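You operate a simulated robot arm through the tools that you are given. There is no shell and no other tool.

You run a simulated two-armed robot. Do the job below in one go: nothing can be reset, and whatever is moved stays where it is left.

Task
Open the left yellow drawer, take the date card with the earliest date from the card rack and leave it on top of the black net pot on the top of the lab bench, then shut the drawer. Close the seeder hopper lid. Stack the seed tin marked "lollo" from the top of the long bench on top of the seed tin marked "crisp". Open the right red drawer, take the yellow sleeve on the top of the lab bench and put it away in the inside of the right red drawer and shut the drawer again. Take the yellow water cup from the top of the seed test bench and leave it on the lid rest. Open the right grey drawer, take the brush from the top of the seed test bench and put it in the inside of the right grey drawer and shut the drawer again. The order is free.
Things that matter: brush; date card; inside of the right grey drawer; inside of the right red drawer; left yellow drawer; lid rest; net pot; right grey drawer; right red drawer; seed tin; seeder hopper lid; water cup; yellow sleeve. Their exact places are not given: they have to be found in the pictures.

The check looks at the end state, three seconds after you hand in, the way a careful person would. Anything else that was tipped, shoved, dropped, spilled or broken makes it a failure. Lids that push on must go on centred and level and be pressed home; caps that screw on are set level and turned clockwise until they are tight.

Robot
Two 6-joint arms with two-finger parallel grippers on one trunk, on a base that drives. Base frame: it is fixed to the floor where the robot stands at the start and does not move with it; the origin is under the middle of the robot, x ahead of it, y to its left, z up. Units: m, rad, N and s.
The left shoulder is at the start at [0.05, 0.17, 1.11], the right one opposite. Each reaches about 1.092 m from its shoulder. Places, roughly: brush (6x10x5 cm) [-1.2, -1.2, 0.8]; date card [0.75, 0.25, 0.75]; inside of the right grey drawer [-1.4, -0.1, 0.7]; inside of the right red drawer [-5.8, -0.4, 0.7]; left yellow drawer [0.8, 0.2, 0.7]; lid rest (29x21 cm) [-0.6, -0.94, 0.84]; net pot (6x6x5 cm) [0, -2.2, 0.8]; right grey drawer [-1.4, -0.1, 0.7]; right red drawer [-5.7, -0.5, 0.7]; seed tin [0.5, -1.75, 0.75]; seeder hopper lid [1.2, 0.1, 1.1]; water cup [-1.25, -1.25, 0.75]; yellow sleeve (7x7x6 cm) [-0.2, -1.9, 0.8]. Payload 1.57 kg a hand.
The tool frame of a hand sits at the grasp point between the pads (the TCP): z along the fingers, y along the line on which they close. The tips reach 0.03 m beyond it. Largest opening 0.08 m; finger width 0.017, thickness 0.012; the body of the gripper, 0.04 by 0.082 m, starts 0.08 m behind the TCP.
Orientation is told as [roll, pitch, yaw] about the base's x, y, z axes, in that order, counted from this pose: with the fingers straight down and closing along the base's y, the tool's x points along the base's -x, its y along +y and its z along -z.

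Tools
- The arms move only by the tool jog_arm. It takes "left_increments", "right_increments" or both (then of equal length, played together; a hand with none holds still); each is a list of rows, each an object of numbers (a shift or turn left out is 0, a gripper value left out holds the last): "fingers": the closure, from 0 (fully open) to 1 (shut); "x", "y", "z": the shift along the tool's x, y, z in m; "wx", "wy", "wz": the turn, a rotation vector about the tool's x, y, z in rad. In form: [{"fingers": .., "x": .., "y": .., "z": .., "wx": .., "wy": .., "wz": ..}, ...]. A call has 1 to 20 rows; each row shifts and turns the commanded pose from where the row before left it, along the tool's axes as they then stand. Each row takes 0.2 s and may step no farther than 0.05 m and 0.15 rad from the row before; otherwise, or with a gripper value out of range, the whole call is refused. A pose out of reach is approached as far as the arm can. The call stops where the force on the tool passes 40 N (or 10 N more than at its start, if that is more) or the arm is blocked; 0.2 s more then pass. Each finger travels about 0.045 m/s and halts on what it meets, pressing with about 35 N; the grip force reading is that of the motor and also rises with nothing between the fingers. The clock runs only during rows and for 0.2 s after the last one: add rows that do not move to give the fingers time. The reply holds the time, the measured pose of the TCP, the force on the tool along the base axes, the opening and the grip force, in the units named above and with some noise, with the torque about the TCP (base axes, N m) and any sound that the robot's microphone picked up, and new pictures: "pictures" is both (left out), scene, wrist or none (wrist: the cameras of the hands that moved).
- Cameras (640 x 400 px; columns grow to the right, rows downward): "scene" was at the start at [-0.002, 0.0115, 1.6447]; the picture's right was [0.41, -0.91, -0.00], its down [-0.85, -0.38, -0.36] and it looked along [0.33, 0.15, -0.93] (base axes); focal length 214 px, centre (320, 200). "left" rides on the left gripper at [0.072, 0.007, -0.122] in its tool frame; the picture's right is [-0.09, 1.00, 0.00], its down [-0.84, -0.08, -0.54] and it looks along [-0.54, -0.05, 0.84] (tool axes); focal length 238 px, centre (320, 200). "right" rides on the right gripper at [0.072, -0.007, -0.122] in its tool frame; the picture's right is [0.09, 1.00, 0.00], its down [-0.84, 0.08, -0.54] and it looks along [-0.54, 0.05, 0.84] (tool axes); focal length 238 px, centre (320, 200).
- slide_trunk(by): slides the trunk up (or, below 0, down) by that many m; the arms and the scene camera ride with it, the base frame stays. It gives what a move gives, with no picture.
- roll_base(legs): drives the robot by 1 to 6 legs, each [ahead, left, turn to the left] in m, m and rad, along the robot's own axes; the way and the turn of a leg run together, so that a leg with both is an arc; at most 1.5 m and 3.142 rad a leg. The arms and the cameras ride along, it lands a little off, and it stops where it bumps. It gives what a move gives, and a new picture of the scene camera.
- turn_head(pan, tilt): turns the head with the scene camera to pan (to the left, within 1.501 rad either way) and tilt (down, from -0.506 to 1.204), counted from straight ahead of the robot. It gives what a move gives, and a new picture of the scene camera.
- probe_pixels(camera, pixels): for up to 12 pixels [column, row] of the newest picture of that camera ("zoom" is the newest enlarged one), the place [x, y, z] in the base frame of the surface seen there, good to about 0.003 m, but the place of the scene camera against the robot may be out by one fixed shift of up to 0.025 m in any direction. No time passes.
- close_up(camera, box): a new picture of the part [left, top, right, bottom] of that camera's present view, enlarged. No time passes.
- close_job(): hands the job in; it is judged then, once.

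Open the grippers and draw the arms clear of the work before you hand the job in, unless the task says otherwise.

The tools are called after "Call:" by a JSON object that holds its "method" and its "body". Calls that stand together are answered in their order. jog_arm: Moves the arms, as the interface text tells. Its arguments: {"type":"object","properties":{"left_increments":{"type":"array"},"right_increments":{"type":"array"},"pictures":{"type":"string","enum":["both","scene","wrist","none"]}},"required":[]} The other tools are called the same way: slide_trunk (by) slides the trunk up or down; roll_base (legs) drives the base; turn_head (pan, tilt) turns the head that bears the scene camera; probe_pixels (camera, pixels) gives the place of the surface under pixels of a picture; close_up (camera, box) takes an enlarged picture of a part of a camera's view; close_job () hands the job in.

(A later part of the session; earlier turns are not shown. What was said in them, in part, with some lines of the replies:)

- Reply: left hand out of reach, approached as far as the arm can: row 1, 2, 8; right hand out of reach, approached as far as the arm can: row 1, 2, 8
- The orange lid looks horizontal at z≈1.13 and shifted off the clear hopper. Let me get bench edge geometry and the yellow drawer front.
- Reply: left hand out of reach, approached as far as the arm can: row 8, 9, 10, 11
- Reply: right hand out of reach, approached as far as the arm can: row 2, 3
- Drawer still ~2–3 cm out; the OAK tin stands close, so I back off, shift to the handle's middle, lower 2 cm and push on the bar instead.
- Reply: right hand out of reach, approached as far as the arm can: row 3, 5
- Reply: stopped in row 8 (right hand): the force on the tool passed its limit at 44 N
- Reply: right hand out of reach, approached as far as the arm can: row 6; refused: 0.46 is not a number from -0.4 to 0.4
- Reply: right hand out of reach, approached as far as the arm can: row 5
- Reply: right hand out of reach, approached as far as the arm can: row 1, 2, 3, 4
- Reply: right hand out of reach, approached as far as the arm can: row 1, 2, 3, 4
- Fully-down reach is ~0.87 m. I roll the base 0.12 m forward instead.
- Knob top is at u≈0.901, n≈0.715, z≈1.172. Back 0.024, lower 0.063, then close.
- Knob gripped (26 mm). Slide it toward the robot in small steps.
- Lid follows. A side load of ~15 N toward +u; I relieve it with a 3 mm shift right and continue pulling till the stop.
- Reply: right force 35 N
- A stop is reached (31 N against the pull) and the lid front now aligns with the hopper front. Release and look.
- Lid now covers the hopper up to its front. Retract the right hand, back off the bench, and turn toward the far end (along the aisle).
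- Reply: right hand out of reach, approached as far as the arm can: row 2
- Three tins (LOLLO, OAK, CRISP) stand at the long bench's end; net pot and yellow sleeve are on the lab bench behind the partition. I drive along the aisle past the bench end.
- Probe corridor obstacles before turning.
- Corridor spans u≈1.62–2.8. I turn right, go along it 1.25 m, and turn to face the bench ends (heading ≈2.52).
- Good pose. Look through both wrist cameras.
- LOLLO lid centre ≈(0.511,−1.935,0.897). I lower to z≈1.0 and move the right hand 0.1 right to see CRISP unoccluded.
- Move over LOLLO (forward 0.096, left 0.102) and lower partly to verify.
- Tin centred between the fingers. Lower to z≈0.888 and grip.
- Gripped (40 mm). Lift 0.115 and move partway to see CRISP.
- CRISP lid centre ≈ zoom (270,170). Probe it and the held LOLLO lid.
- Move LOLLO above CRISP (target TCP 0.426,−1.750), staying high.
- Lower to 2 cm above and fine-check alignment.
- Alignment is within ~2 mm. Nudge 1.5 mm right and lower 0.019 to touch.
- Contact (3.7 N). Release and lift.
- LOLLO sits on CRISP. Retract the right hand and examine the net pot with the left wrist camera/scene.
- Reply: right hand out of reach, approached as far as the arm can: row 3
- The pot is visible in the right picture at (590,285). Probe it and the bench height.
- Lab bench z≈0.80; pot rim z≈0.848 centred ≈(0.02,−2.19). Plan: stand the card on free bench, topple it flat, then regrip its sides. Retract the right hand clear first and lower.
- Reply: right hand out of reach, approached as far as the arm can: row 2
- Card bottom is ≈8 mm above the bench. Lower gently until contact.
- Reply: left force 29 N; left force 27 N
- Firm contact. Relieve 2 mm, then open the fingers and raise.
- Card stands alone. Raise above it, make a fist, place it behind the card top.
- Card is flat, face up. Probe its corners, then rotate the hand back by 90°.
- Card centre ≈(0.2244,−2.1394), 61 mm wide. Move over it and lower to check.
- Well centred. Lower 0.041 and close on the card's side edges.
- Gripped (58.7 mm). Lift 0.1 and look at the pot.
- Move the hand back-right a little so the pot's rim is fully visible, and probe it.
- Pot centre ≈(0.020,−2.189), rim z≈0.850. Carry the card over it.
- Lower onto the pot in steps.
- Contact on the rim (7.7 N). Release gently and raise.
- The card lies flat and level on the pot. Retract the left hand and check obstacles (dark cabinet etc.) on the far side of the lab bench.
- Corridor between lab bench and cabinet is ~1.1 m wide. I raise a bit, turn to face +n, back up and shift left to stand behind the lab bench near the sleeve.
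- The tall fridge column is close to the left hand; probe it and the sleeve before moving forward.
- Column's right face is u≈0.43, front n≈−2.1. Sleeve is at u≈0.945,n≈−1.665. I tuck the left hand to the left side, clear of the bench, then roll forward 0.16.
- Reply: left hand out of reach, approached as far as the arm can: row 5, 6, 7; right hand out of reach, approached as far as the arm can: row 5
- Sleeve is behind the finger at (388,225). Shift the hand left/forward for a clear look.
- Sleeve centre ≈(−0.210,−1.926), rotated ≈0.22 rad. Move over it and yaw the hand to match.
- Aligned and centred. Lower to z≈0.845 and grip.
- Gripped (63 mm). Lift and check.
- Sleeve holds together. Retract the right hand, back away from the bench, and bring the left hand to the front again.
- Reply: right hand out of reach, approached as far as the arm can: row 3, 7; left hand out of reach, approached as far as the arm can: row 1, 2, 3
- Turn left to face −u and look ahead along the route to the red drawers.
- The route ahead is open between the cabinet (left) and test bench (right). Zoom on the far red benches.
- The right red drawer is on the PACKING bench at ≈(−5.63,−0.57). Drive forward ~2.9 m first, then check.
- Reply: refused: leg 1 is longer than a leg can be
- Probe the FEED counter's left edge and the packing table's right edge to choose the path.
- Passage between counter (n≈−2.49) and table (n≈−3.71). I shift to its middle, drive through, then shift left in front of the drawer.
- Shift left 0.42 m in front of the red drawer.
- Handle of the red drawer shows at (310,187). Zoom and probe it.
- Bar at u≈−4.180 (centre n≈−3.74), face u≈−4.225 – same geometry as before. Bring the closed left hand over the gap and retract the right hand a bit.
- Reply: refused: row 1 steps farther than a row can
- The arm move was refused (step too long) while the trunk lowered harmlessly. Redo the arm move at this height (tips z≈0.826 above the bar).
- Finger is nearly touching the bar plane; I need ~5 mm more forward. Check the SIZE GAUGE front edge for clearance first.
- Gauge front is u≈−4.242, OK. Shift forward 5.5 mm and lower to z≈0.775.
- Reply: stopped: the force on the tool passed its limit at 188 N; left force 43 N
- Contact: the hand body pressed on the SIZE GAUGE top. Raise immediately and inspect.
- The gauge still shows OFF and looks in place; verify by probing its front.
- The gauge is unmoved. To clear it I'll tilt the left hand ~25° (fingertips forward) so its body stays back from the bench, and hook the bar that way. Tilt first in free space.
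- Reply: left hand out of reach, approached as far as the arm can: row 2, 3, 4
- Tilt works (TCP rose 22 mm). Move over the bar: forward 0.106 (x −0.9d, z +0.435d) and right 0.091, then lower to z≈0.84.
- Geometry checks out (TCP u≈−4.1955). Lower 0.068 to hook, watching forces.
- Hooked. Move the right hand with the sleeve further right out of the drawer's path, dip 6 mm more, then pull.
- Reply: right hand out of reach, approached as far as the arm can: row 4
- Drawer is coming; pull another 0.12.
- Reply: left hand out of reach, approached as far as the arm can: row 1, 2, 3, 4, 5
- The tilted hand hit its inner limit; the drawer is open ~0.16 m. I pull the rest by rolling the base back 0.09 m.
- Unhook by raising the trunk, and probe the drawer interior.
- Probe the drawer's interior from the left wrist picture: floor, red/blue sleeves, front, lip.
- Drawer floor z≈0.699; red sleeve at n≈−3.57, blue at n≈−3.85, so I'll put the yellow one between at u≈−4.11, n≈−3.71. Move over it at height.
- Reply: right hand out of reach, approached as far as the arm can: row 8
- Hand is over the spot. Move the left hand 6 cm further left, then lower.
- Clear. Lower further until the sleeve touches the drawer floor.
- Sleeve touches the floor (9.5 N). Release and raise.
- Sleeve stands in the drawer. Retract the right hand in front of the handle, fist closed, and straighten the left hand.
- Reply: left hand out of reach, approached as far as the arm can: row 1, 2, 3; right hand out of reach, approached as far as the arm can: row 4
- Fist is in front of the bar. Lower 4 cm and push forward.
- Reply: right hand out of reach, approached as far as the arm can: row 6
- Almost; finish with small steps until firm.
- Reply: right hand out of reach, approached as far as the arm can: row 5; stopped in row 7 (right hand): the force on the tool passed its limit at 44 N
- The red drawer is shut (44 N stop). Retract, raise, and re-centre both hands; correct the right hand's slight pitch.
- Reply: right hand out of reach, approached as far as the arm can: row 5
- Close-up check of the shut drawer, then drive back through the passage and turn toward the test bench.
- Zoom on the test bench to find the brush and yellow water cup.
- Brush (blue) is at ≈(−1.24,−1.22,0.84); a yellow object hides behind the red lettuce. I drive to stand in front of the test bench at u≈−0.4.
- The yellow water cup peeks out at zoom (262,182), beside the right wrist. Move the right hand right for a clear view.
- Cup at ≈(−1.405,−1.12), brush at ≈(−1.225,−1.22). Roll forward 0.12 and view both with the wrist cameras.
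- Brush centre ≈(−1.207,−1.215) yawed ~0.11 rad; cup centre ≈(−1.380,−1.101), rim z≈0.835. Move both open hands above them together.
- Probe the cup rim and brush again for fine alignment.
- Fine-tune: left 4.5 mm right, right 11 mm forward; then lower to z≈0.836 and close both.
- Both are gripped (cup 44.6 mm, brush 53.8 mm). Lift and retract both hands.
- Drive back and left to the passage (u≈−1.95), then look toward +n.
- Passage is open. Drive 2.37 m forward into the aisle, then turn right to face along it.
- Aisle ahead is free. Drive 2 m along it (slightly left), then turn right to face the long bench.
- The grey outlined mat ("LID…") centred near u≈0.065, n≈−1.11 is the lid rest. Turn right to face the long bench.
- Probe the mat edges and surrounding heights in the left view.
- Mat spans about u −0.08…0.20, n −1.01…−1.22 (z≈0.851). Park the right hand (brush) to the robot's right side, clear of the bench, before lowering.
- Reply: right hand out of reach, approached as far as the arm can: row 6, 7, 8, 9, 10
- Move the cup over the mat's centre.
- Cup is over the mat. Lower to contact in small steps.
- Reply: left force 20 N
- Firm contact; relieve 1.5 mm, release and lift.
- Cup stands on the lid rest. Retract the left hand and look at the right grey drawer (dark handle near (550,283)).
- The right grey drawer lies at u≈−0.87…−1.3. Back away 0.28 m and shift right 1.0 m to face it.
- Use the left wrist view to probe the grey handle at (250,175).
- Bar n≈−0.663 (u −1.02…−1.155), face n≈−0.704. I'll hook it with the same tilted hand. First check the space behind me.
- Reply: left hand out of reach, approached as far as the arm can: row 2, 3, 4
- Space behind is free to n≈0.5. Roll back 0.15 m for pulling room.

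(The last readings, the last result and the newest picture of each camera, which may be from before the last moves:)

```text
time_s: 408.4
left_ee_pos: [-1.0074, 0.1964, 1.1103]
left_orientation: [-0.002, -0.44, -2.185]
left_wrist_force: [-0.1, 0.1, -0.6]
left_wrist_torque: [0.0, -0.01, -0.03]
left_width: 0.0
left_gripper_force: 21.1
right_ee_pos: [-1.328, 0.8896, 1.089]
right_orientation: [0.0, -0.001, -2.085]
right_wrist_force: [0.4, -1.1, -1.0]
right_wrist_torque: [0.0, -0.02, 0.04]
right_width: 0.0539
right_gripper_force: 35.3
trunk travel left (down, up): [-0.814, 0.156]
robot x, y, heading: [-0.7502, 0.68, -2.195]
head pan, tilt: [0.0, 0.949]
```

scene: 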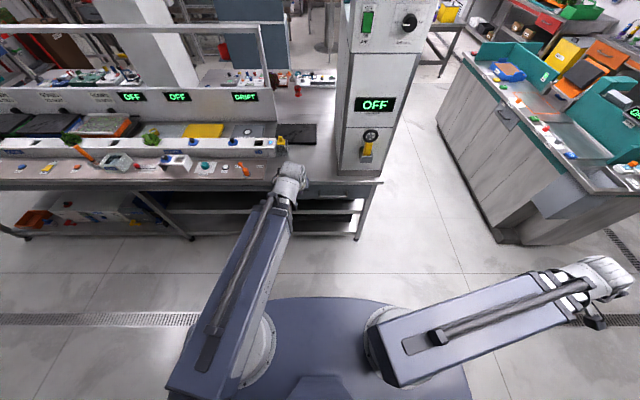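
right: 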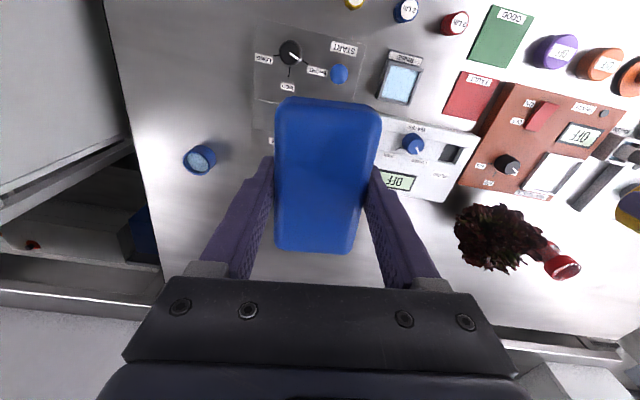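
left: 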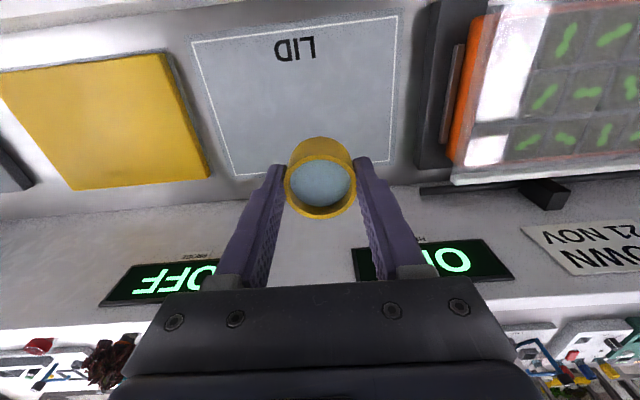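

Move the tilted left hand above the bar (u≈−1.06, n≈−0.675), then lower to z≈0.84 to verify.

Call:
{"method": "jog_arm", "body": {"left_increments": [{"x": -0.0312, "z": 0.0148, "y": -0.0188}, {"x": -0.0312, "z": 0.0148, "y": -0.0188}, {"x": -0.0312, "z": 0.0148, "y": -0.0188}, {"x": -0.0312, "z": 0.0148, "y": -0.0188}, {"x": -0.0312, "z": 0.0148, "y": -0.0188}, {"x": -0.0312, "z": 0.0148, "y": -0.0188}, {"x": -0.0312, "z": 0.0148, "y": -0.0188}, {}], "pictures": "none"}}

Call:
{"method": "slide_trunk", "body": {"by": -0.26}}

Call:
{"method": "close_up", "body": {"camera": "left", "box": [0, 0, 640, 400]}}

Call:
{"method": "probe_pixels", "body": {"camera": "zoom", "pixels": [[240, 85], [280, 80], [320, 75], [360, 72], [320, 162], [280, 120], [400, 110], [320, 100]]}}

```text
time_s: 410.2
left_ee_pos: [-1.2528, 0.0776, 1.1095]
left_orientation: [-0.002, -0.44, -2.184]
left_wrist_force: [-0.4, 0.1, 0.0]
left_wrist_torque: [0.05, 0.02, 0.01]
left_width: 0.0002
left_gripper_force: 21.1
right_ee_pos: [-1.3268, 0.8891, 1.0889]
right_orientation: [-0.002, -0.001, -2.084]
right_wrist_force: [-0.4, 0.1, -1.0]
right_wrist_torque: [0.02, 0.01, 0.01]
right_width: 0.0533
right_gripper_force: 34.9
trunk travel left (down, up): [-0.814, 0.156]
robot x, y, heading: [-0.7565, 0.6783, -2.195]
head pan, tilt: [0.0, 0.949]
```

```text
time_s: 412.9
left_ee_pos: [-1.2547, 0.0773, 0.8484]
left_orientation: [-0.001, -0.44, -2.184]
left_wrist_force: [0.5, -0.6, 0.5]
left_wrist_torque: [-0.03, -0.02, -0.02]
left_width: 0.0
left_gripper_force: 21.5
right_ee_pos: [-1.3273, 0.888, 0.8296]
right_orientation: [0.0, 0.0, -2.084]
right_wrist_force: [0.4, -0.3, -1.4]
right_wrist_torque: [0.01, -0.01, 0.0]
right_width: 0.0534
right_gripper_force: 34.9
trunk travel left (down, up): [-0.554, 0.416]
robot x, y, heading: [-0.7518, 0.6804, -2.193]
head pan, tilt: [0.0, 0.949]
```

```text
1.00 times, centred on (320, 200) of left (not enlarged: the box is as wide or as high as the picture)
```

zoom: 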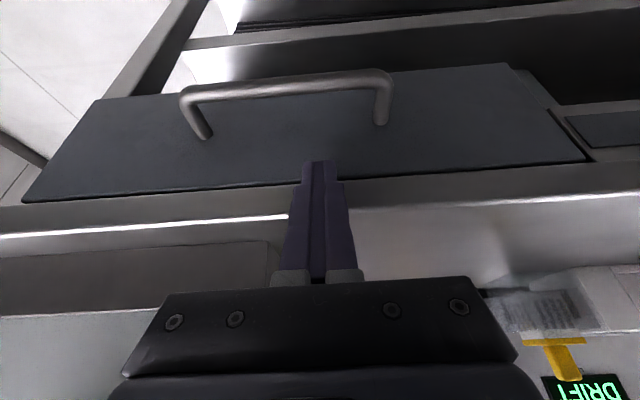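

```text
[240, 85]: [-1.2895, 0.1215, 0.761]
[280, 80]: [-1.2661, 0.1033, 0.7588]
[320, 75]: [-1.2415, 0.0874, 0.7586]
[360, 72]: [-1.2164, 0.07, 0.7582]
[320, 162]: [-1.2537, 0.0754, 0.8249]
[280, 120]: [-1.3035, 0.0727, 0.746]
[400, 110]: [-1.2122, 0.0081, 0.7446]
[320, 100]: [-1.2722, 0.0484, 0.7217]
```

Nearly identical to the red-drawer geometry; 2.5 mm further forward, then lower to z≈0.770.

Call:
{"method": "jog_arm", "body": {"left_increments": [{"x": -0.0023, "z": 0.0011}, {}], "pictures": "none"}}

Call:
{"method": "slide_trunk", "body": {"by": -0.05}}

Call:
{"method": "slide_trunk", "body": {"by": -0.028}}

Call:
{"method": "close_up", "body": {"camera": "left", "box": [160, 20, 480, 220]}}

```text
time_s: 413.5
left_ee_pos: [-1.2557, 0.0736, 0.849]
left_orientation: [-0.003, -0.439, -2.185]
left_wrist_force: [0.7, 0.0, -0.6]
left_wrist_torque: [0.0, -0.02, -0.01]
left_width: 0.0
left_gripper_force: 21.2
right_ee_pos: [-1.3269, 0.8892, 0.829]
right_orientation: [0.0, 0.001, -2.084]
right_wrist_force: [0.7, -0.2, -1.8]
right_wrist_torque: [-0.01, 0.0, 0.01]
right_width: 0.0537
right_gripper_force: 35.0
trunk travel left (down, up): [-0.554, 0.416]
robot x, y, heading: [-0.7537, 0.6783, -2.196]
head pan, tilt: [0.0, 0.949]
```

```text
time_s: 414.4
left_ee_pos: [-1.2556, 0.0751, 0.7997]
left_orientation: [-0.001, -0.44, -2.185]
left_wrist_force: [-0.4, 0.6, 0.4]
left_wrist_torque: [0.0, 0.01, -0.01]
left_width: 0.0003
left_gripper_force: 22.1
right_ee_pos: [-1.3261, 0.889, 0.7779]
right_orientation: [-0.002, -0.001, -2.084]
right_wrist_force: [0.3, 0.8, -1.7]
right_wrist_torque: [0.02, 0.0, -0.02]
right_width: 0.0538
right_gripper_force: 34.6
trunk travel left (down, up): [-0.504, 0.466]
robot x, y, heading: [-0.7558, 0.6827, -2.196]
head pan, tilt: [0.0, 0.949]
```

```text
time_s: 415.2
left_ee_pos: [-1.2548, 0.0762, 0.7718]
left_orientation: [-0.001, -0.44, -2.186]
left_wrist_force: [0.5, -0.7, 0.9]
left_wrist_torque: [0.0, -0.02, 0.0]
left_width: 0.0
left_gripper_force: 21.7
right_ee_pos: [-1.3258, 0.8873, 0.7499]
right_orientation: [0.001, 0.0, -2.084]
right_wrist_force: [-0.1, 0.1, -0.7]
right_wrist_torque: [0.0, -0.01, 0.0]
right_width: 0.0534
right_gripper_force: 34.7
trunk travel left (down, up): [-0.476, 0.494]
robot x, y, heading: [-0.7564, 0.6804, -2.197]
head pan, tilt: [0.0, 0.949]
```

```text
2.00 times, centred on (320, 120) of left
```

zoom: 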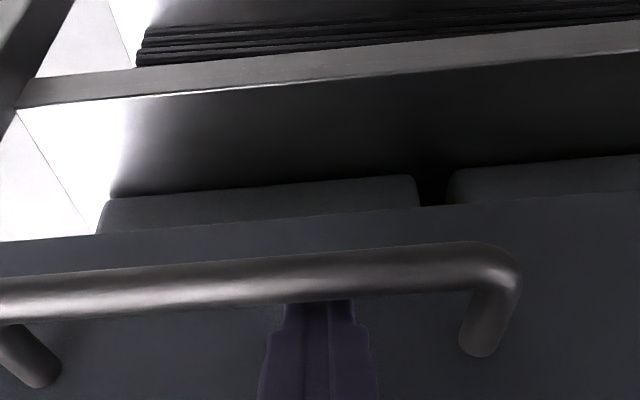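

Hooked behind the bar. Pull back ~0.23 m.

Call:
{"method": "jog_arm", "body": {"left_increments": [{"x": 0.018, "z": -0.0085}, {"x": 0.0217, "z": -0.0102}, {"x": 0.0217, "z": -0.0102}, {"x": 0.0217, "z": -0.0102}, {"x": 0.0217, "z": -0.0102}, {"x": 0.0217, "z": -0.0102}, {"x": 0.0217, "z": -0.0102}, {"x": 0.0217, "z": -0.0102}, {"x": 0.0217, "z": -0.0102}, {"x": 0.0217, "z": -0.0102}, {}], "pictures": "both"}}

```text
time_s: 417.6
left_ee_pos: [-1.1182, 0.2682, 0.7718]
left_orientation: [-0.001, -0.439, -2.184]
left_wrist_force: [0.5, -0.7, -0.2]
left_wrist_torque: [0.0, 0.01, -0.01]
left_width: 0.0004
left_gripper_force: 21.7
right_ee_pos: [-1.3269, 0.8889, 0.7506]
right_orientation: [0.0, 0.0, -2.085]
right_wrist_force: [-0.2, 0.1, -1.3]
right_wrist_torque: [0.02, 0.02, 0.0]
right_width: 0.0535
right_gripper_force: 35.3
trunk travel left (down, up): [-0.476, 0.494]
robot x, y, heading: [-0.7498, 0.6811, -2.198]
head pan, tilt: [0.0, 0.949]
```

scene: 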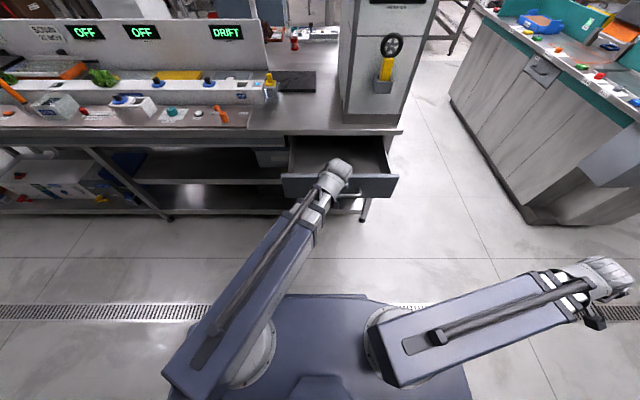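
left: 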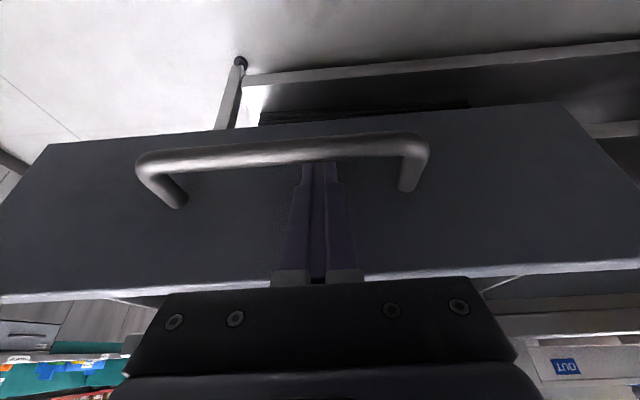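

Drawer open ~0.235 m. Unhook by raising, move the left hand to the left, and bring the right hand forward.

Call:
{"method": "slide_trunk", "body": {"by": 0.3}}

Call:
{"method": "jog_arm", "body": {"left_increments": [{"y": 0.045}, {"y": 0.045}, {"y": 0.045}, {"y": 0.045}, {"y": 0.045}, {"y": 0.045}, {"wy": 0.11}, {"wy": 0.11}, {"wy": 0.11}, {"wy": 0.11}, {}], "pictures": "both"}}

Call:
{"method": "close_up", "body": {"camera": "scene", "box": [240, 80, 440, 205]}}

Call:
{"method": "probe_pixels", "body": {"camera": "zoom", "pixels": [[250, 230], [350, 230], [450, 230], [300, 260], [400, 280], [300, 310], [420, 310], [250, 180], [400, 190], [200, 250], [470, 290], [420, 150]]}}

```text
time_s: 420.6
left_ee_pos: [-1.1189, 0.2676, 1.0702]
left_orientation: [0.0, -0.44, -2.184]
left_wrist_force: [0.5, 0.6, 0.1]
left_wrist_torque: [0.01, 0.0, -0.06]
left_width: 0.0
left_gripper_force: 21.6
right_ee_pos: [-1.3265, 0.8887, 1.0507]
right_orientation: [-0.001, 0.0, -2.083]
right_wrist_force: [0.0, 1.4, -1.3]
right_wrist_torque: [0.0, 0.01, 0.02]
right_width: 0.0534
right_gripper_force: 34.9
trunk travel left (down, up): [-0.776, 0.194]
robot x, y, heading: [-0.756, 0.6818, -2.196]
head pan, tilt: [0.0, 0.949]
```

```text
time_s: 423.0
left_ee_pos: [-0.9008, 0.1096, 1.0505]
left_orientation: [0.001, 0.004, -2.186]
left_wrist_force: [-0.7, 0.3, -0.4]
left_wrist_torque: [0.03, -0.02, -0.01]
left_width: 0.0
left_gripper_force: 21.4
left hand out of reach, approached as far as the arm can: row 5, 7, 8, 9
right_ee_pos: [-1.3265, 0.8891, 1.0508]
right_orientation: [-0.001, 0.001, -2.084]
right_wrist_force: [0.4, 0.4, -0.7]
right_wrist_torque: [0.03, -0.03, -0.01]
right_width: 0.0535
right_gripper_force: 34.9
trunk travel left (down, up): [-0.776, 0.194]
robot x, y, heading: [-0.7542, 0.6866, -2.194]
head pan, tilt: [0.0, 0.949]
```

scene: 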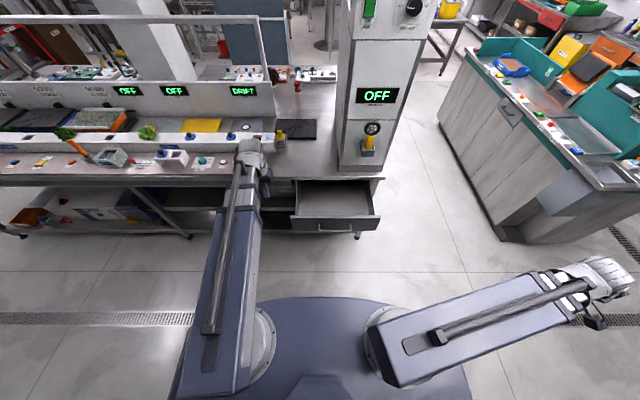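
left: 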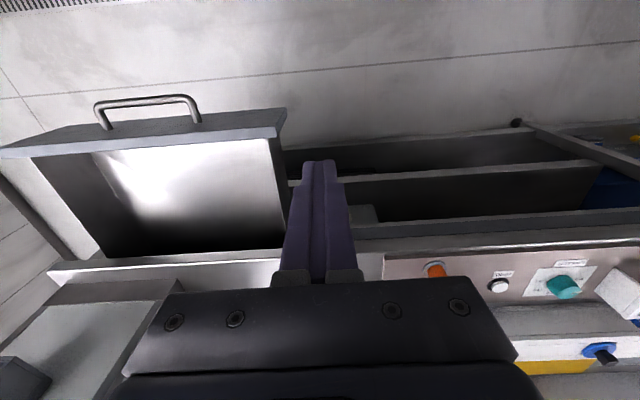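

```text
3.20 times, centred on (340, 142) of scene
```

zoom: 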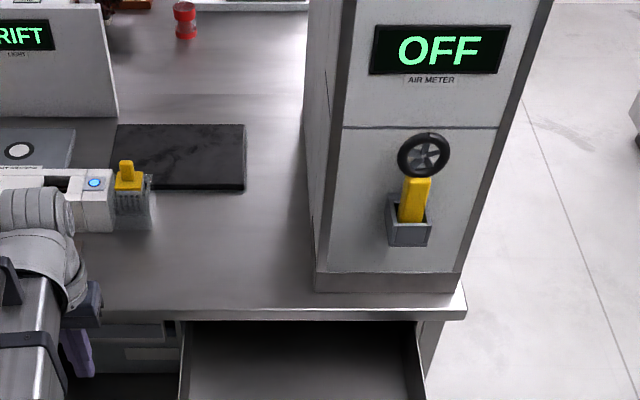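

```text
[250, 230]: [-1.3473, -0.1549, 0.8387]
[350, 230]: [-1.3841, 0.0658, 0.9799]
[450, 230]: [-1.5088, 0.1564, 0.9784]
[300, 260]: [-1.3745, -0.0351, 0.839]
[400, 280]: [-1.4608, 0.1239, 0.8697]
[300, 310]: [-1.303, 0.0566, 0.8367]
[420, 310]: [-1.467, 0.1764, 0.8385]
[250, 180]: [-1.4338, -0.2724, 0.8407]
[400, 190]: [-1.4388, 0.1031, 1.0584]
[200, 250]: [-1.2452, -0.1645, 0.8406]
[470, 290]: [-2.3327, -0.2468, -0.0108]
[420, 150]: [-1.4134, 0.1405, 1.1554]
```

Empty drawer. Probe its interior in the left wrist view.

Call:
{"method": "probe_pixels", "body": {"camera": "left", "pixels": [[200, 180], [150, 200], [250, 170], [120, 170], [220, 220], [180, 235], [140, 128], [270, 240], [60, 160]]}}

```text
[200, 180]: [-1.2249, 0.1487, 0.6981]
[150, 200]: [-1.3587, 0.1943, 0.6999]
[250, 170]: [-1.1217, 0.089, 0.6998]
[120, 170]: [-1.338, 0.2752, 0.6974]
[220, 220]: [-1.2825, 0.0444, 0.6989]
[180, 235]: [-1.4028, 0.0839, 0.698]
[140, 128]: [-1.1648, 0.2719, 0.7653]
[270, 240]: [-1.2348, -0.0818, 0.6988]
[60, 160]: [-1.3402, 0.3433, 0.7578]
```

Drawer floor z≈0.699. Bring the brush over the drawer's middle (u≈−1.085, n≈−0.575).

Call:
{"method": "jog_arm", "body": {"right_increments": [{"x": -0.03576, "y": 0.02809}, {"x": -0.03576, "y": 0.02809}, {"x": -0.03576, "y": 0.02809}, {"x": -0.03576, "y": 0.02809}, {"x": -0.03576, "y": 0.02809}, {"x": -0.03576, "y": 0.02809}, {"x": -0.03576, "y": 0.02809}, {"x": -0.03576, "y": 0.02809}, {"x": -0.03576, "y": 0.02809}, {"x": -0.03576, "y": 0.02809}, {"x": -0.03576, "y": 0.02809}, {"x": -0.03576, "y": 0.02809}, {"x": -0.03576, "y": 0.02809}, {"x": -0.03576, "y": 0.02809}, {"x": -0.03576, "y": 0.02809}, {"x": -0.03576, "y": 0.02809}, {}], "left_increments": [{"y": 0.03}, {"y": 0.03}, {}, {}, {}, {}, {}, {}, {}, {}, {}, {}, {}, {}, {}, {}, {}], "pictures": "both"}}

```text
time_s: 426.6
left_ee_pos: [-0.8515, 0.0747, 1.0517]
left_orientation: [-0.001, 0.001, -2.185]
left_wrist_force: [-0.2, -0.5, -0.9]
left_wrist_torque: [-0.04, 0.04, 0.0]
left_width: 0.0
left_gripper_force: 20.7
right_ee_pos: [-1.2435, 0.1704, 1.0506]
right_orientation: [0.0, 0.001, -2.084]
right_wrist_force: [0.2, -1.0, -1.0]
right_wrist_torque: [-0.05, 0.0, 0.0]
right_width: 0.0535
right_gripper_force: 34.7
right hand out of reach, approached as far as the arm can: row 2, 3, 4
trunk travel left (down, up): [-0.776, 0.194]
robot x, y, heading: [-0.7538, 0.6786, -2.203]
head pan, tilt: [0.0, 0.949]
```

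scene: 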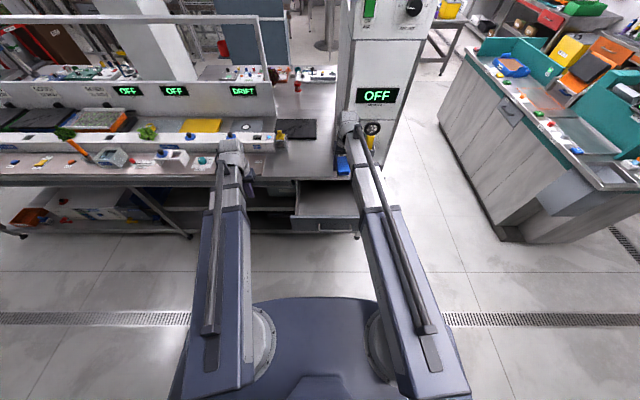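
right: 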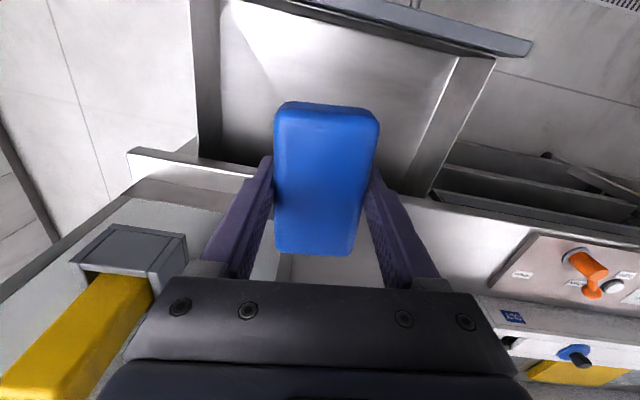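
left: 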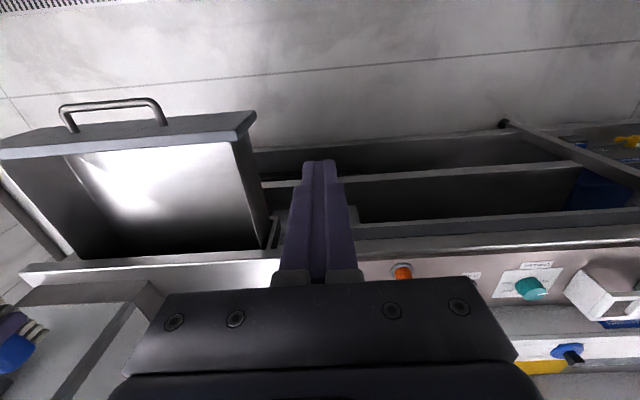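

Adjust 2 cm toward the drawer's centre, then lower.

Call:
{"method": "jog_arm", "body": {"right_increments": [{"x": 0.0133, "y": 0.0237}, {}], "pictures": "none"}}

Call:
{"method": "slide_trunk", "body": {"by": -0.25}}

Call:
{"method": "close_up", "body": {"camera": "right", "box": [0, 0, 640, 400]}}

Call:
{"method": "close_up", "body": {"camera": "scene", "box": [260, 70, 420, 170]}}

```text
time_s: 427.2
left_ee_pos: [-0.8523, 0.0739, 1.0498]
left_orientation: [0.0, 0.001, -2.186]
left_wrist_force: [-0.2, 0.2, -0.3]
left_wrist_torque: [0.0, -0.04, 0.01]
left_width: 0.0
left_gripper_force: 21.7
right_ee_pos: [-1.2177, 0.1711, 1.0507]
right_orientation: [0.001, 0.001, -2.083]
right_wrist_force: [-0.1, -0.2, -0.7]
right_wrist_torque: [0.04, -0.02, -0.01]
right_width: 0.0534
right_gripper_force: 34.5
trunk travel left (down, up): [-0.776, 0.194]
robot x, y, heading: [-0.7554, 0.682, -2.198]
head pan, tilt: [0.0, 0.949]
```

```text
time_s: 429.8
left_ee_pos: [-0.8502, 0.0727, 0.801]
left_orientation: [-0.002, 0.001, -2.184]
left_wrist_force: [0.8, 0.2, 0.7]
left_wrist_torque: [-0.01, 0.01, -0.01]
left_width: 0.0
left_gripper_force: 21.8
right_ee_pos: [-1.2161, 0.1702, 0.8007]
right_orientation: [-0.004, 0.001, -2.083]
right_wrist_force: [1.0, -0.2, -1.4]
right_wrist_torque: [0.02, 0.0, 0.03]
right_width: 0.0535
right_gripper_force: 35.2
trunk travel left (down, up): [-0.526, 0.444]
robot x, y, heading: [-0.754, 0.6815, -2.193]
head pan, tilt: [0.0, 0.949]
```

```text
1.00 times, centred on (320, 200) of right (not enlarged: the box is as wide or as high as the picture)
```

zoom: 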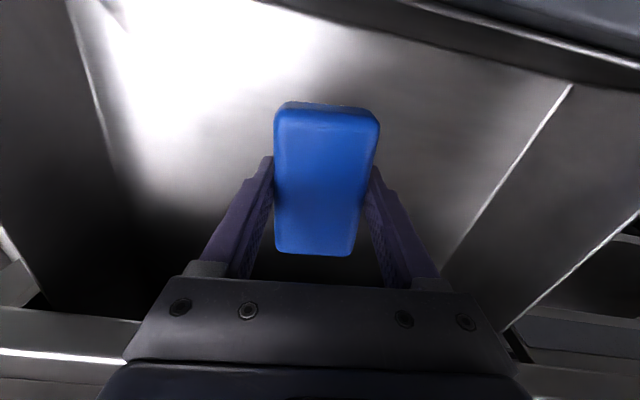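

```text
4.00 times, centred on (340, 120) of scene
```

zoom: 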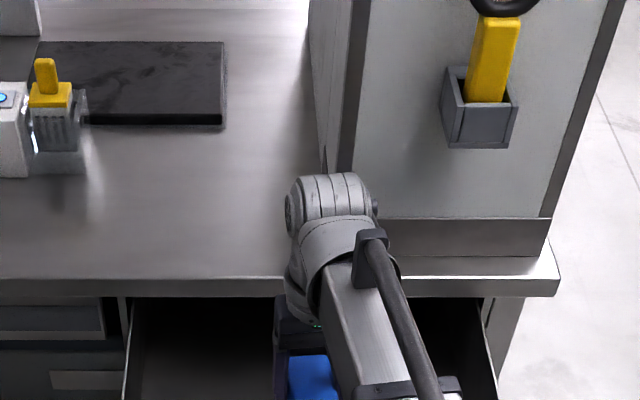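

Clear. Lower to the drawer floor in steps.

Call:
{"method": "slide_trunk", "body": {"by": -0.058}}

Call:
{"method": "slide_trunk", "body": {"by": -0.004}}

Call:
{"method": "slide_trunk", "body": {"by": -0.003}}

```text
time_s: 430.7
left_ee_pos: [-0.8522, 0.074, 0.7428]
left_orientation: [-0.001, 0.0, -2.185]
left_wrist_force: [1.0, 0.9, 0.2]
left_wrist_torque: [0.0, -0.02, 0.02]
left_width: 0.0
left_gripper_force: 21.3
right_ee_pos: [-1.2167, 0.1707, 0.742]
right_orientation: [-0.003, -0.001, -2.085]
right_wrist_force: [-0.4, 0.3, -0.9]
right_wrist_torque: [-0.01, 0.0, -0.02]
right_width: 0.0533
right_gripper_force: 34.5
trunk travel left (down, up): [-0.468, 0.502]
robot x, y, heading: [-0.7564, 0.6812, -2.195]
head pan, tilt: [0.0, 0.949]
```

```text
time_s: 431.3
left_ee_pos: [-0.8508, 0.0739, 0.7392]
left_orientation: [0.0, 0.001, -2.186]
left_wrist_force: [-1.1, -0.2, -0.1]
left_wrist_torque: [-0.01, -0.02, -0.01]
left_width: 0.0002
left_gripper_force: 21.4
right_ee_pos: [-1.2165, 0.1714, 0.7395]
right_orientation: [-0.001, 0.0, -2.083]
right_wrist_force: [0.7, -0.4, -0.6]
right_wrist_torque: [0.0, -0.01, 0.0]
right_width: 0.0537
right_gripper_force: 34.9
trunk travel left (down, up): [-0.464, 0.506]
robot x, y, heading: [-0.7526, 0.6756, -2.196]
head pan, tilt: [0.0, 0.949]
```

```text
time_s: 431.8
left_ee_pos: [-0.8504, 0.0737, 0.736]
left_orientation: [-0.001, -0.003, -2.187]
left_wrist_force: [0.6, -1.0, -1.3]
left_wrist_torque: [0.01, 0.01, 0.01]
left_width: 0.0001
left_gripper_force: 21.3
right_ee_pos: [-1.2163, 0.171, 0.7361]
right_orientation: [-0.002, 0.001, -2.084]
right_wrist_force: [-0.5, -0.2, 10.9]
right_wrist_torque: [-0.11, -0.05, 0.02]
right_width: 0.0533
right_gripper_force: 35.2
trunk travel left (down, up): [-0.461, 0.509]
robot x, y, heading: [-0.7507, 0.6806, -2.199]
head pan, tilt: [0.0, 0.949]
```

Brush touches the floor (11 N). Release and raise.

Call:
{"method": "jog_arm", "body": {"right_increments": [{"fingers": 0.3}, {"fingers": 0.1}, {"fingers": 0.0}, {}, {}], "pictures": "none"}}

Call:
{"method": "slide_trunk", "body": {"by": 0.26}}

Call:
{"method": "close_up", "body": {"camera": "right", "box": [0, 0, 640, 400]}}

```text
time_s: 433.0
left_ee_pos: [-0.851, 0.0725, 0.7368]
left_orientation: [-0.003, 0.0, -2.186]
left_wrist_force: [0.5, -0.6, 0.7]
left_wrist_torque: [0.01, -0.01, -0.02]
left_width: 0.0001
left_gripper_force: 21.2
right_ee_pos: [-1.2173, 0.1693, 0.7359]
right_orientation: [-0.001, 0.0, -2.083]
right_wrist_force: [-0.4, -0.1, 0.2]
right_wrist_torque: [-0.02, 0.02, -0.02]
right_width: 0.08
right_gripper_force: 0.0
trunk travel left (down, up): [-0.461, 0.509]
robot x, y, heading: [-0.7548, 0.6838, -2.196]
head pan, tilt: [0.0, 0.949]
```

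```text
time_s: 435.6
left_ee_pos: [-0.8519, 0.0741, 0.9953]
left_orientation: [-0.001, 0.001, -2.185]
left_wrist_force: [-0.5, 0.7, 0.8]
left_wrist_torque: [0.0, -0.02, 0.01]
left_width: 0.0002
left_gripper_force: 21.6
right_ee_pos: [-1.2178, 0.1699, 0.9948]
right_orientation: [-0.002, 0.0, -2.084]
right_wrist_force: [0.3, -0.5, -1.4]
right_wrist_torque: [0.0, -0.01, -0.04]
right_width: 0.08
right_gripper_force: 0.1
trunk travel left (down, up): [-0.721, 0.249]
robot x, y, heading: [-0.7508, 0.6824, -2.196]
head pan, tilt: [0.0, 0.949]
```

```text
1.00 times, centred on (320, 200) of right (not enlarged: the box is as wide or as high as the picture)
```

zoom: 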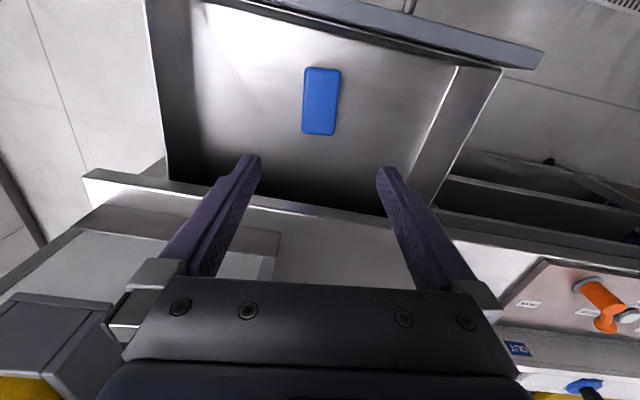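

Brush lies in the drawer. Retract the right hand in front of the handle, fist closed and yaw-aligned.

Call:
{"method": "jog_arm", "body": {"right_increments": [{"x": 0.0407, "y": 0.0046}, {"x": 0.0407, "y": 0.0046}, {"x": 0.0407, "y": 0.0046}, {"x": 0.0407, "y": 0.0046}, {"x": 0.0407, "y": 0.0046, "fingers": 1}, {"wz": 0.113}, {"y": 0.015}, {}, {}], "pictures": "none"}}

Call:
{"method": "slide_trunk", "body": {"by": -0.19}}

Call:
{"method": "close_up", "body": {"camera": "right", "box": [0, 0, 640, 400]}}

Call:
{"method": "probe_pixels", "body": {"camera": "zoom", "pixels": [[240, 250], [380, 255], [250, 270], [400, 270], [220, 260], [290, 245]]}}

```text
time_s: 437.6
left_ee_pos: [-0.85, 0.0727, 0.9961]
left_orientation: [-0.001, -0.001, -2.185]
left_wrist_force: [0.5, 0.4, 0.2]
left_wrist_torque: [0.01, 0.03, 0.0]
left_width: 0.0
left_gripper_force: 21.2
right_ee_pos: [-1.0855, 0.3273, 0.9958]
right_orientation: [-0.003, -0.002, -2.198]
right_wrist_force: [0.5, 0.6, 0.0]
right_wrist_torque: [0.01, 0.01, -0.01]
right_width: 0.0
right_gripper_force: 14.1
trunk travel left (down, up): [-0.721, 0.249]
robot x, y, heading: [-0.7529, 0.6783, -2.195]
head pan, tilt: [0.0, 0.949]
```

```text
time_s: 439.7
left_ee_pos: [-0.8509, 0.0733, 0.8047]
left_orientation: [-0.003, 0.001, -2.184]
left_wrist_force: [-0.3, 0.1, 0.0]
left_wrist_torque: [0.0, 0.04, 0.01]
left_width: 0.0
left_gripper_force: 21.3
right_ee_pos: [-1.0848, 0.327, 0.8057]
right_orientation: [-0.002, -0.002, -2.197]
right_wrist_force: [0.3, 0.6, -0.6]
right_wrist_torque: [0.0, 0.01, 0.0]
right_width: 0.0
right_gripper_force: 21.5
trunk travel left (down, up): [-0.531, 0.439]
robot x, y, heading: [-0.7519, 0.6819, -2.195]
head pan, tilt: [0.0, 0.949]
```

```text
1.00 times, centred on (320, 200) of right (not enlarged: the box is as wide or as high as the picture)
```

zoom: 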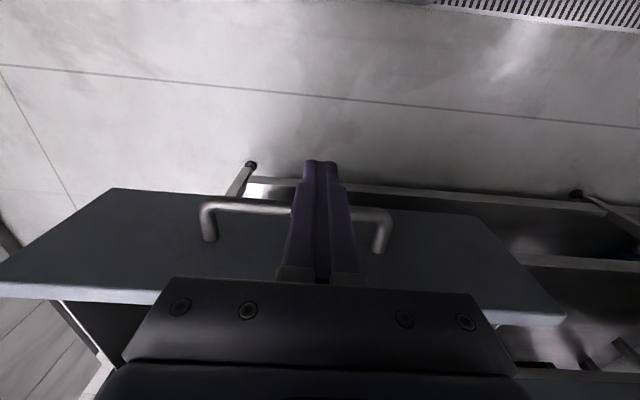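

```text
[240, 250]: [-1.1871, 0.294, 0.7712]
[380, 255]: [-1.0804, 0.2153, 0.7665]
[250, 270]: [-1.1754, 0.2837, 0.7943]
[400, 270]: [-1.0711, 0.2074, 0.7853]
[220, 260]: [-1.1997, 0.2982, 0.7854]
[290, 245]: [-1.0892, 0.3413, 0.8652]
```

Fist is in front of the bar; lower 4 cm and push.

Call:
{"method": "slide_trunk", "body": {"by": -0.04}}

Call:
{"method": "jog_arm", "body": {"right_increments": [{"x": -0.028}, {"x": -0.028}, {"x": -0.028}, {"x": -0.028}, {"x": -0.028}, {"x": -0.028}, {"x": -0.028}, {"x": -0.028}, {"x": -0.024}, {}], "pictures": "wrist"}}

Call:
{"method": "jog_arm", "body": {"right_increments": [{"x": -0.01}, {"x": -0.007}, {"x": -0.005}, {"x": -0.004}, {"x": -0.004}, {"x": -0.004}, {"x": -0.004}, {"x": -0.003}], "pictures": "both"}}

```text
time_s: 440.6
left_ee_pos: [-0.8513, 0.0724, 0.7664]
left_orientation: [-0.001, -0.001, -2.185]
left_wrist_force: [-0.2, 0.4, -0.4]
left_wrist_torque: [0.02, -0.02, 0.01]
left_width: 0.0
left_gripper_force: 21.5
right_ee_pos: [-1.0852, 0.3267, 0.7659]
right_orientation: [-0.001, -0.001, -2.196]
right_wrist_force: [-0.4, -0.5, -0.5]
right_wrist_torque: [-0.03, 0.02, 0.02]
right_width: 0.0
right_gripper_force: 21.4
trunk travel left (down, up): [-0.491, 0.479]
robot x, y, heading: [-0.7528, 0.6882, -2.193]
head pan, tilt: [0.0, 0.949]
```

```text
time_s: 442.8
left_ee_pos: [-0.8511, 0.0732, 0.7646]
left_orientation: [0.0, 0.0, -2.186]
left_wrist_force: [-0.7, 0.1, 0.0]
left_wrist_torque: [0.02, 0.02, -0.02]
left_width: 0.0
left_gripper_force: 21.3
right_ee_pos: [-1.2292, 0.1257, 0.7659]
right_orientation: [-0.001, -0.001, -2.198]
right_wrist_force: [0.6, 0.6, 1.0]
right_wrist_torque: [0.0, -0.01, 0.0]
right_width: 0.0001
right_gripper_force: 21.4
trunk travel left (down, up): [-0.491, 0.479]
robot x, y, heading: [-0.7526, 0.68, -2.194]
head pan, tilt: [0.0, 0.949]
```

right: 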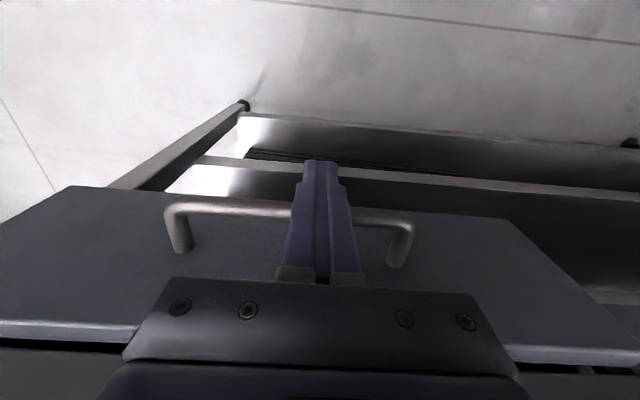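

```text
time_s: 444.4
left_ee_pos: [-0.8508, 0.0744, 0.7652]
left_orientation: [0.001, 0.001, -2.185]
left_wrist_force: [1.0, 0.7, 0.1]
left_wrist_torque: [-0.02, 0.01, 0.0]
left_width: 0.0
left_gripper_force: 21.3
right_ee_pos: [-1.2465, 0.1021, 0.767]
right_orientation: [-0.002, 0.014, -2.197]
right_wrist_force: [2.5, 2.7, -0.9]
right_wrist_torque: [0.07, -0.03, 0.01]
right_width: 0.0001
right_gripper_force: 21.3
trunk travel left (down, up): [-0.491, 0.479]
robot x, y, heading: [-0.7533, 0.6792, -2.19]
head pan, tilt: [0.0, 0.949]
stopped in row 7 (right hand): the force on the tool passed its limit at 44 N (the readings are from after the stop); the commanded pose is now the measured one
```

scene: 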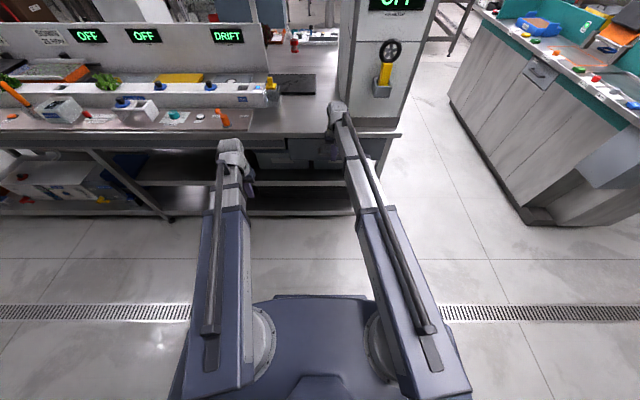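
right: 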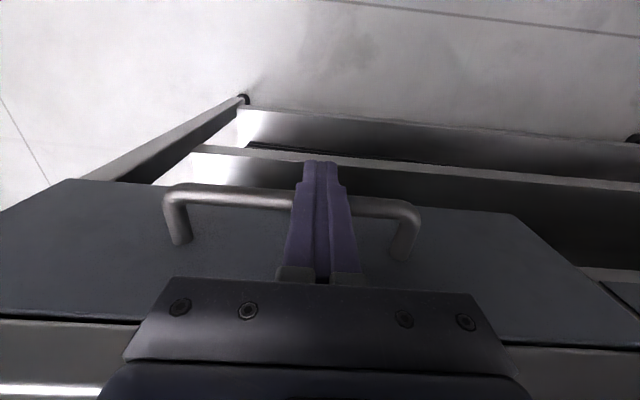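

The grey drawer is shut. Retract, raise, open the grippers and look across at the sowing bench for a final check.

Call:
{"method": "jog_arm", "body": {"right_increments": [{"x": 0.04}, {"x": 0.04}, {"x": 0.04}, {"x": 0.04}, {"x": 0.03}, {"fingers": 0}, {}, {}], "left_increments": [{"x": 0.02}, {"x": 0.02}, {}, {}, {}, {"fingers": 0}, {}, {}], "pictures": "none"}}

Call:
{"method": "slide_trunk", "body": {"by": 0.3}}

Call:
{"method": "close_up", "body": {"camera": "scene", "box": [200, 80, 440, 230]}}

Call:
{"method": "roll_base", "body": {"legs": [[0.1, 0.0, 0.0], [0.0, 0.0, 1.571]]}}

Call:
{"method": "turn_head", "body": {"pan": 0.4, "tilt": 0.5}}

```text
time_s: 446.1
left_ee_pos: [-0.8263, 0.1067, 0.7655]
left_orientation: [-0.001, 0.0, -2.185]
left_wrist_force: [0.5, -0.3, 0.4]
left_wrist_torque: [0.03, 0.0, -0.01]
left_width: 0.0678
left_gripper_force: 0.0
right_ee_pos: [-1.1376, 0.2552, 0.7659]
right_orientation: [-0.001, 0.012, -2.196]
right_wrist_force: [-0.2, -0.4, 0.0]
right_wrist_torque: [0.0, -0.01, 0.0]
right_width: 0.0681
right_gripper_force: 0.0
trunk travel left (down, up): [-0.491, 0.479]
robot x, y, heading: [-0.7535, 0.6828, -2.196]
head pan, tilt: [0.0, 0.949]
```

```text
time_s: 449.1
left_ee_pos: [-0.8283, 0.1055, 1.0654]
left_orientation: [-0.001, 0.001, -2.187]
left_wrist_force: [-0.2, 0.4, 0.9]
left_wrist_torque: [0.01, -0.04, -0.02]
left_width: 0.08
left_gripper_force: 0.1
right_ee_pos: [-1.1374, 0.2546, 1.0653]
right_orientation: [-0.002, 0.012, -2.194]
right_wrist_force: [0.1, -1.1, -0.1]
right_wrist_torque: [-0.03, -0.02, 0.01]
right_width: 0.0801
right_gripper_force: 0.0
trunk travel left (down, up): [-0.791, 0.179]
robot x, y, heading: [-0.7519, 0.6819, -2.195]
head pan, tilt: [0.0, 0.949]
```

```text
2.67 times, centred on (320, 155) of scene
```

zoom: 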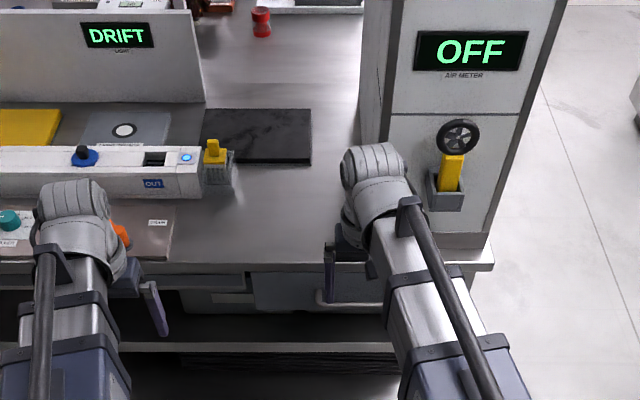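

```text
time_s: 454.2
left_ee_pos: [-0.2364, 0.5369, 1.0659]
left_orientation: [-0.001, 0.001, -0.597]
left_wrist_force: [-0.2, -0.4, -0.8]
left_wrist_torque: [0.02, -0.02, 0.0]
left_width: 0.0799
left_gripper_force: 0.1
right_ee_pos: [-0.3787, 0.2244, 1.0652]
right_orientation: [-0.002, 0.013, -0.608]
right_wrist_force: [0.3, 0.2, 0.0]
right_wrist_torque: [0.02, 0.03, 0.02]
right_width: 0.0801
right_gripper_force: 0.2
trunk travel left (down, up): [-0.791, 0.179]
robot x, y, heading: [-0.8117, 0.5993, -0.607]
head pan, tilt: [0.0, 0.949]
```

scene: 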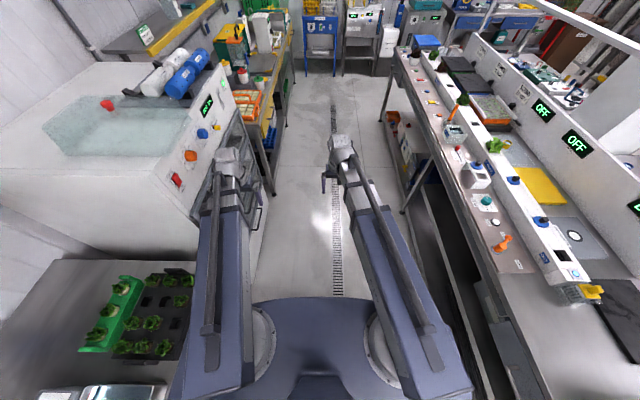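

```text
time_s: 455.1
left_ee_pos: [-0.2354, 0.5349, 1.0656]
left_orientation: [-0.001, 0.002, -0.595]
left_wrist_force: [0.0, -0.5, -0.2]
left_wrist_torque: [0.0, 0.01, 0.01]
left_width: 0.08
left_gripper_force: 0.1
right_ee_pos: [-0.3791, 0.2237, 1.066]
right_orientation: [-0.001, 0.013, -0.608]
right_wrist_force: [-1.3, 0.5, -0.2]
right_wrist_torque: [0.02, -0.02, 0.0]
right_width: 0.0801
right_gripper_force: 0.1
trunk travel left (down, up): [-0.791, 0.179]
robot x, y, heading: [-0.8131, 0.5976, -0.607]
head pan, tilt: [0.4, 0.499]
```

scene: 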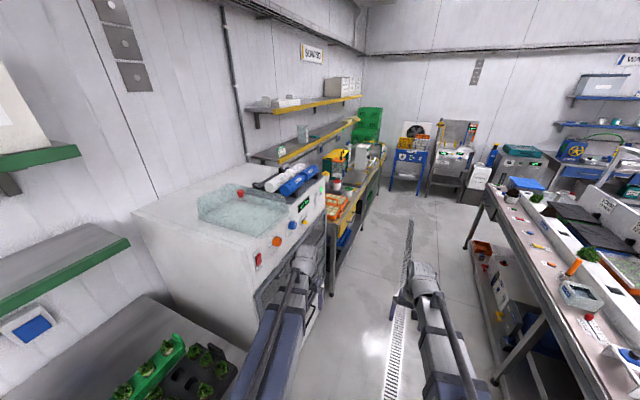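

Zoom to check the bench items (orange probe, water box, cup) and the hopper/drawer.

Call:
{"method": "close_up", "body": {"camera": "scene", "box": [480, 170, 640, 270]}}

Call:
{"method": "close_up", "body": {"camera": "scene", "box": [300, 120, 400, 230]}}

Call:
{"method": "close_up", "body": {"camera": "scene", "box": [540, 220, 640, 320]}}

```text
4.00 times, centred on (560, 220) of scene
```

zoom: 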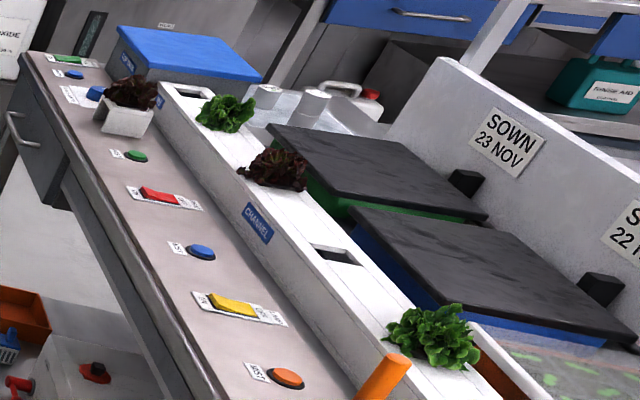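

```text
3.64 times, centred on (350, 175) of scene
```

zoom: 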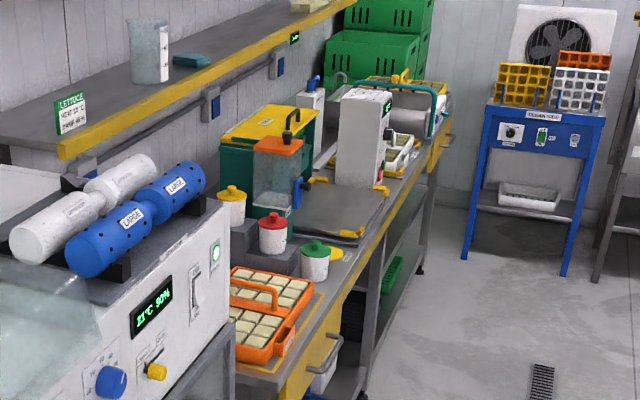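

```text
4.00 times, centred on (590, 270) of scene
```

zoom: 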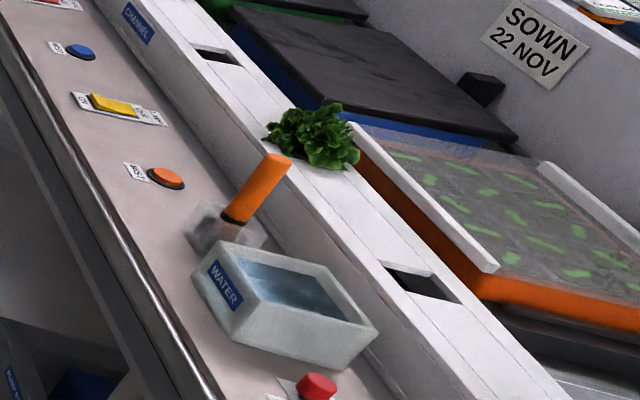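

Everything stands; one closer look at hopper lid and yellow drawer.

Call:
{"method": "close_up", "body": {"camera": "scene", "box": [355, 145, 395, 185]}}

Call:
{"method": "close_up", "body": {"camera": "scene", "box": [325, 180, 365, 240]}}

Call:
{"method": "close_up", "body": {"camera": "scene", "box": [320, 145, 370, 185]}}

```text
10.00 times, centred on (375, 165) of scene
```

zoom: 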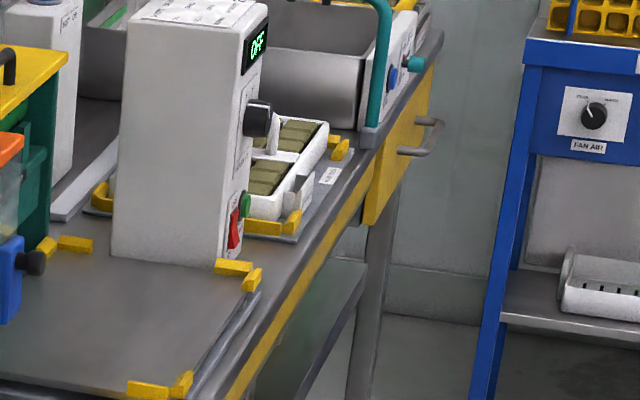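

```text
6.67 times, centred on (345, 210) of scene
```

zoom: 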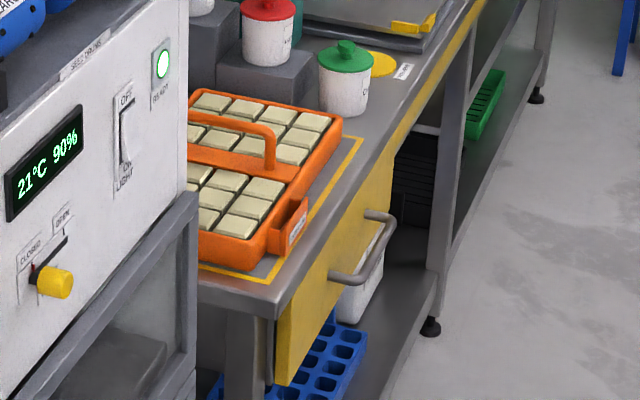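

```text
10.00 times, centred on (345, 165) of scene
```

zoom: 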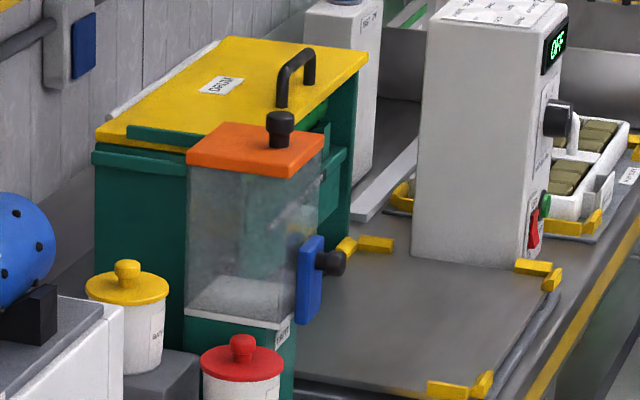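

The hopper lid covers the hopper, the yellow drawer is flush, tins stacked, cup, card, sleeve and brush placed; grippers are open and arms clear. Hand in.

Call:
{"method": "close_job", "body": {}}

```text
The job is handed in.
```

I've handed the job in with every task finished. I checked each one in the pictures, but I haven't seen the judged result.

- **Date card:** The earliest of the four cards was 22 NOV. It lies flat on the black net pot, and the left yellow drawer is shut.
- **Hopper lid:** I slid the lid forward to its stop, and it covers the hopper.
- **Seed tins:** The "lollo" tin from the long bench is on top of "crisp". Another tin marked "lollo" stands on the sowing bench, and I left that one alone.
- **Yellow sleeve:** It stands inside the right red drawer, between the red and blue sleeves. The drawer is shut.
- **Water cup:** It is upright on the grey mat marked "LID" that matched your lid rest position. The seed tins stand on a similar "LID" mat, so I chose by the position you gave.
- **Brush:** It lies in the right grey drawer, and the drawer is shut.

**Bump on the size gauge:** On my first try at the red drawer, the left hand pressed down hard on the size gauge above it, peaking at about 188 N. Afterwards the gauge was in the same place and still read OFF, with no visible damage. I can't tell whether that knock affected it in any other way.

Both grippers are open and the arms are clear of the benches.
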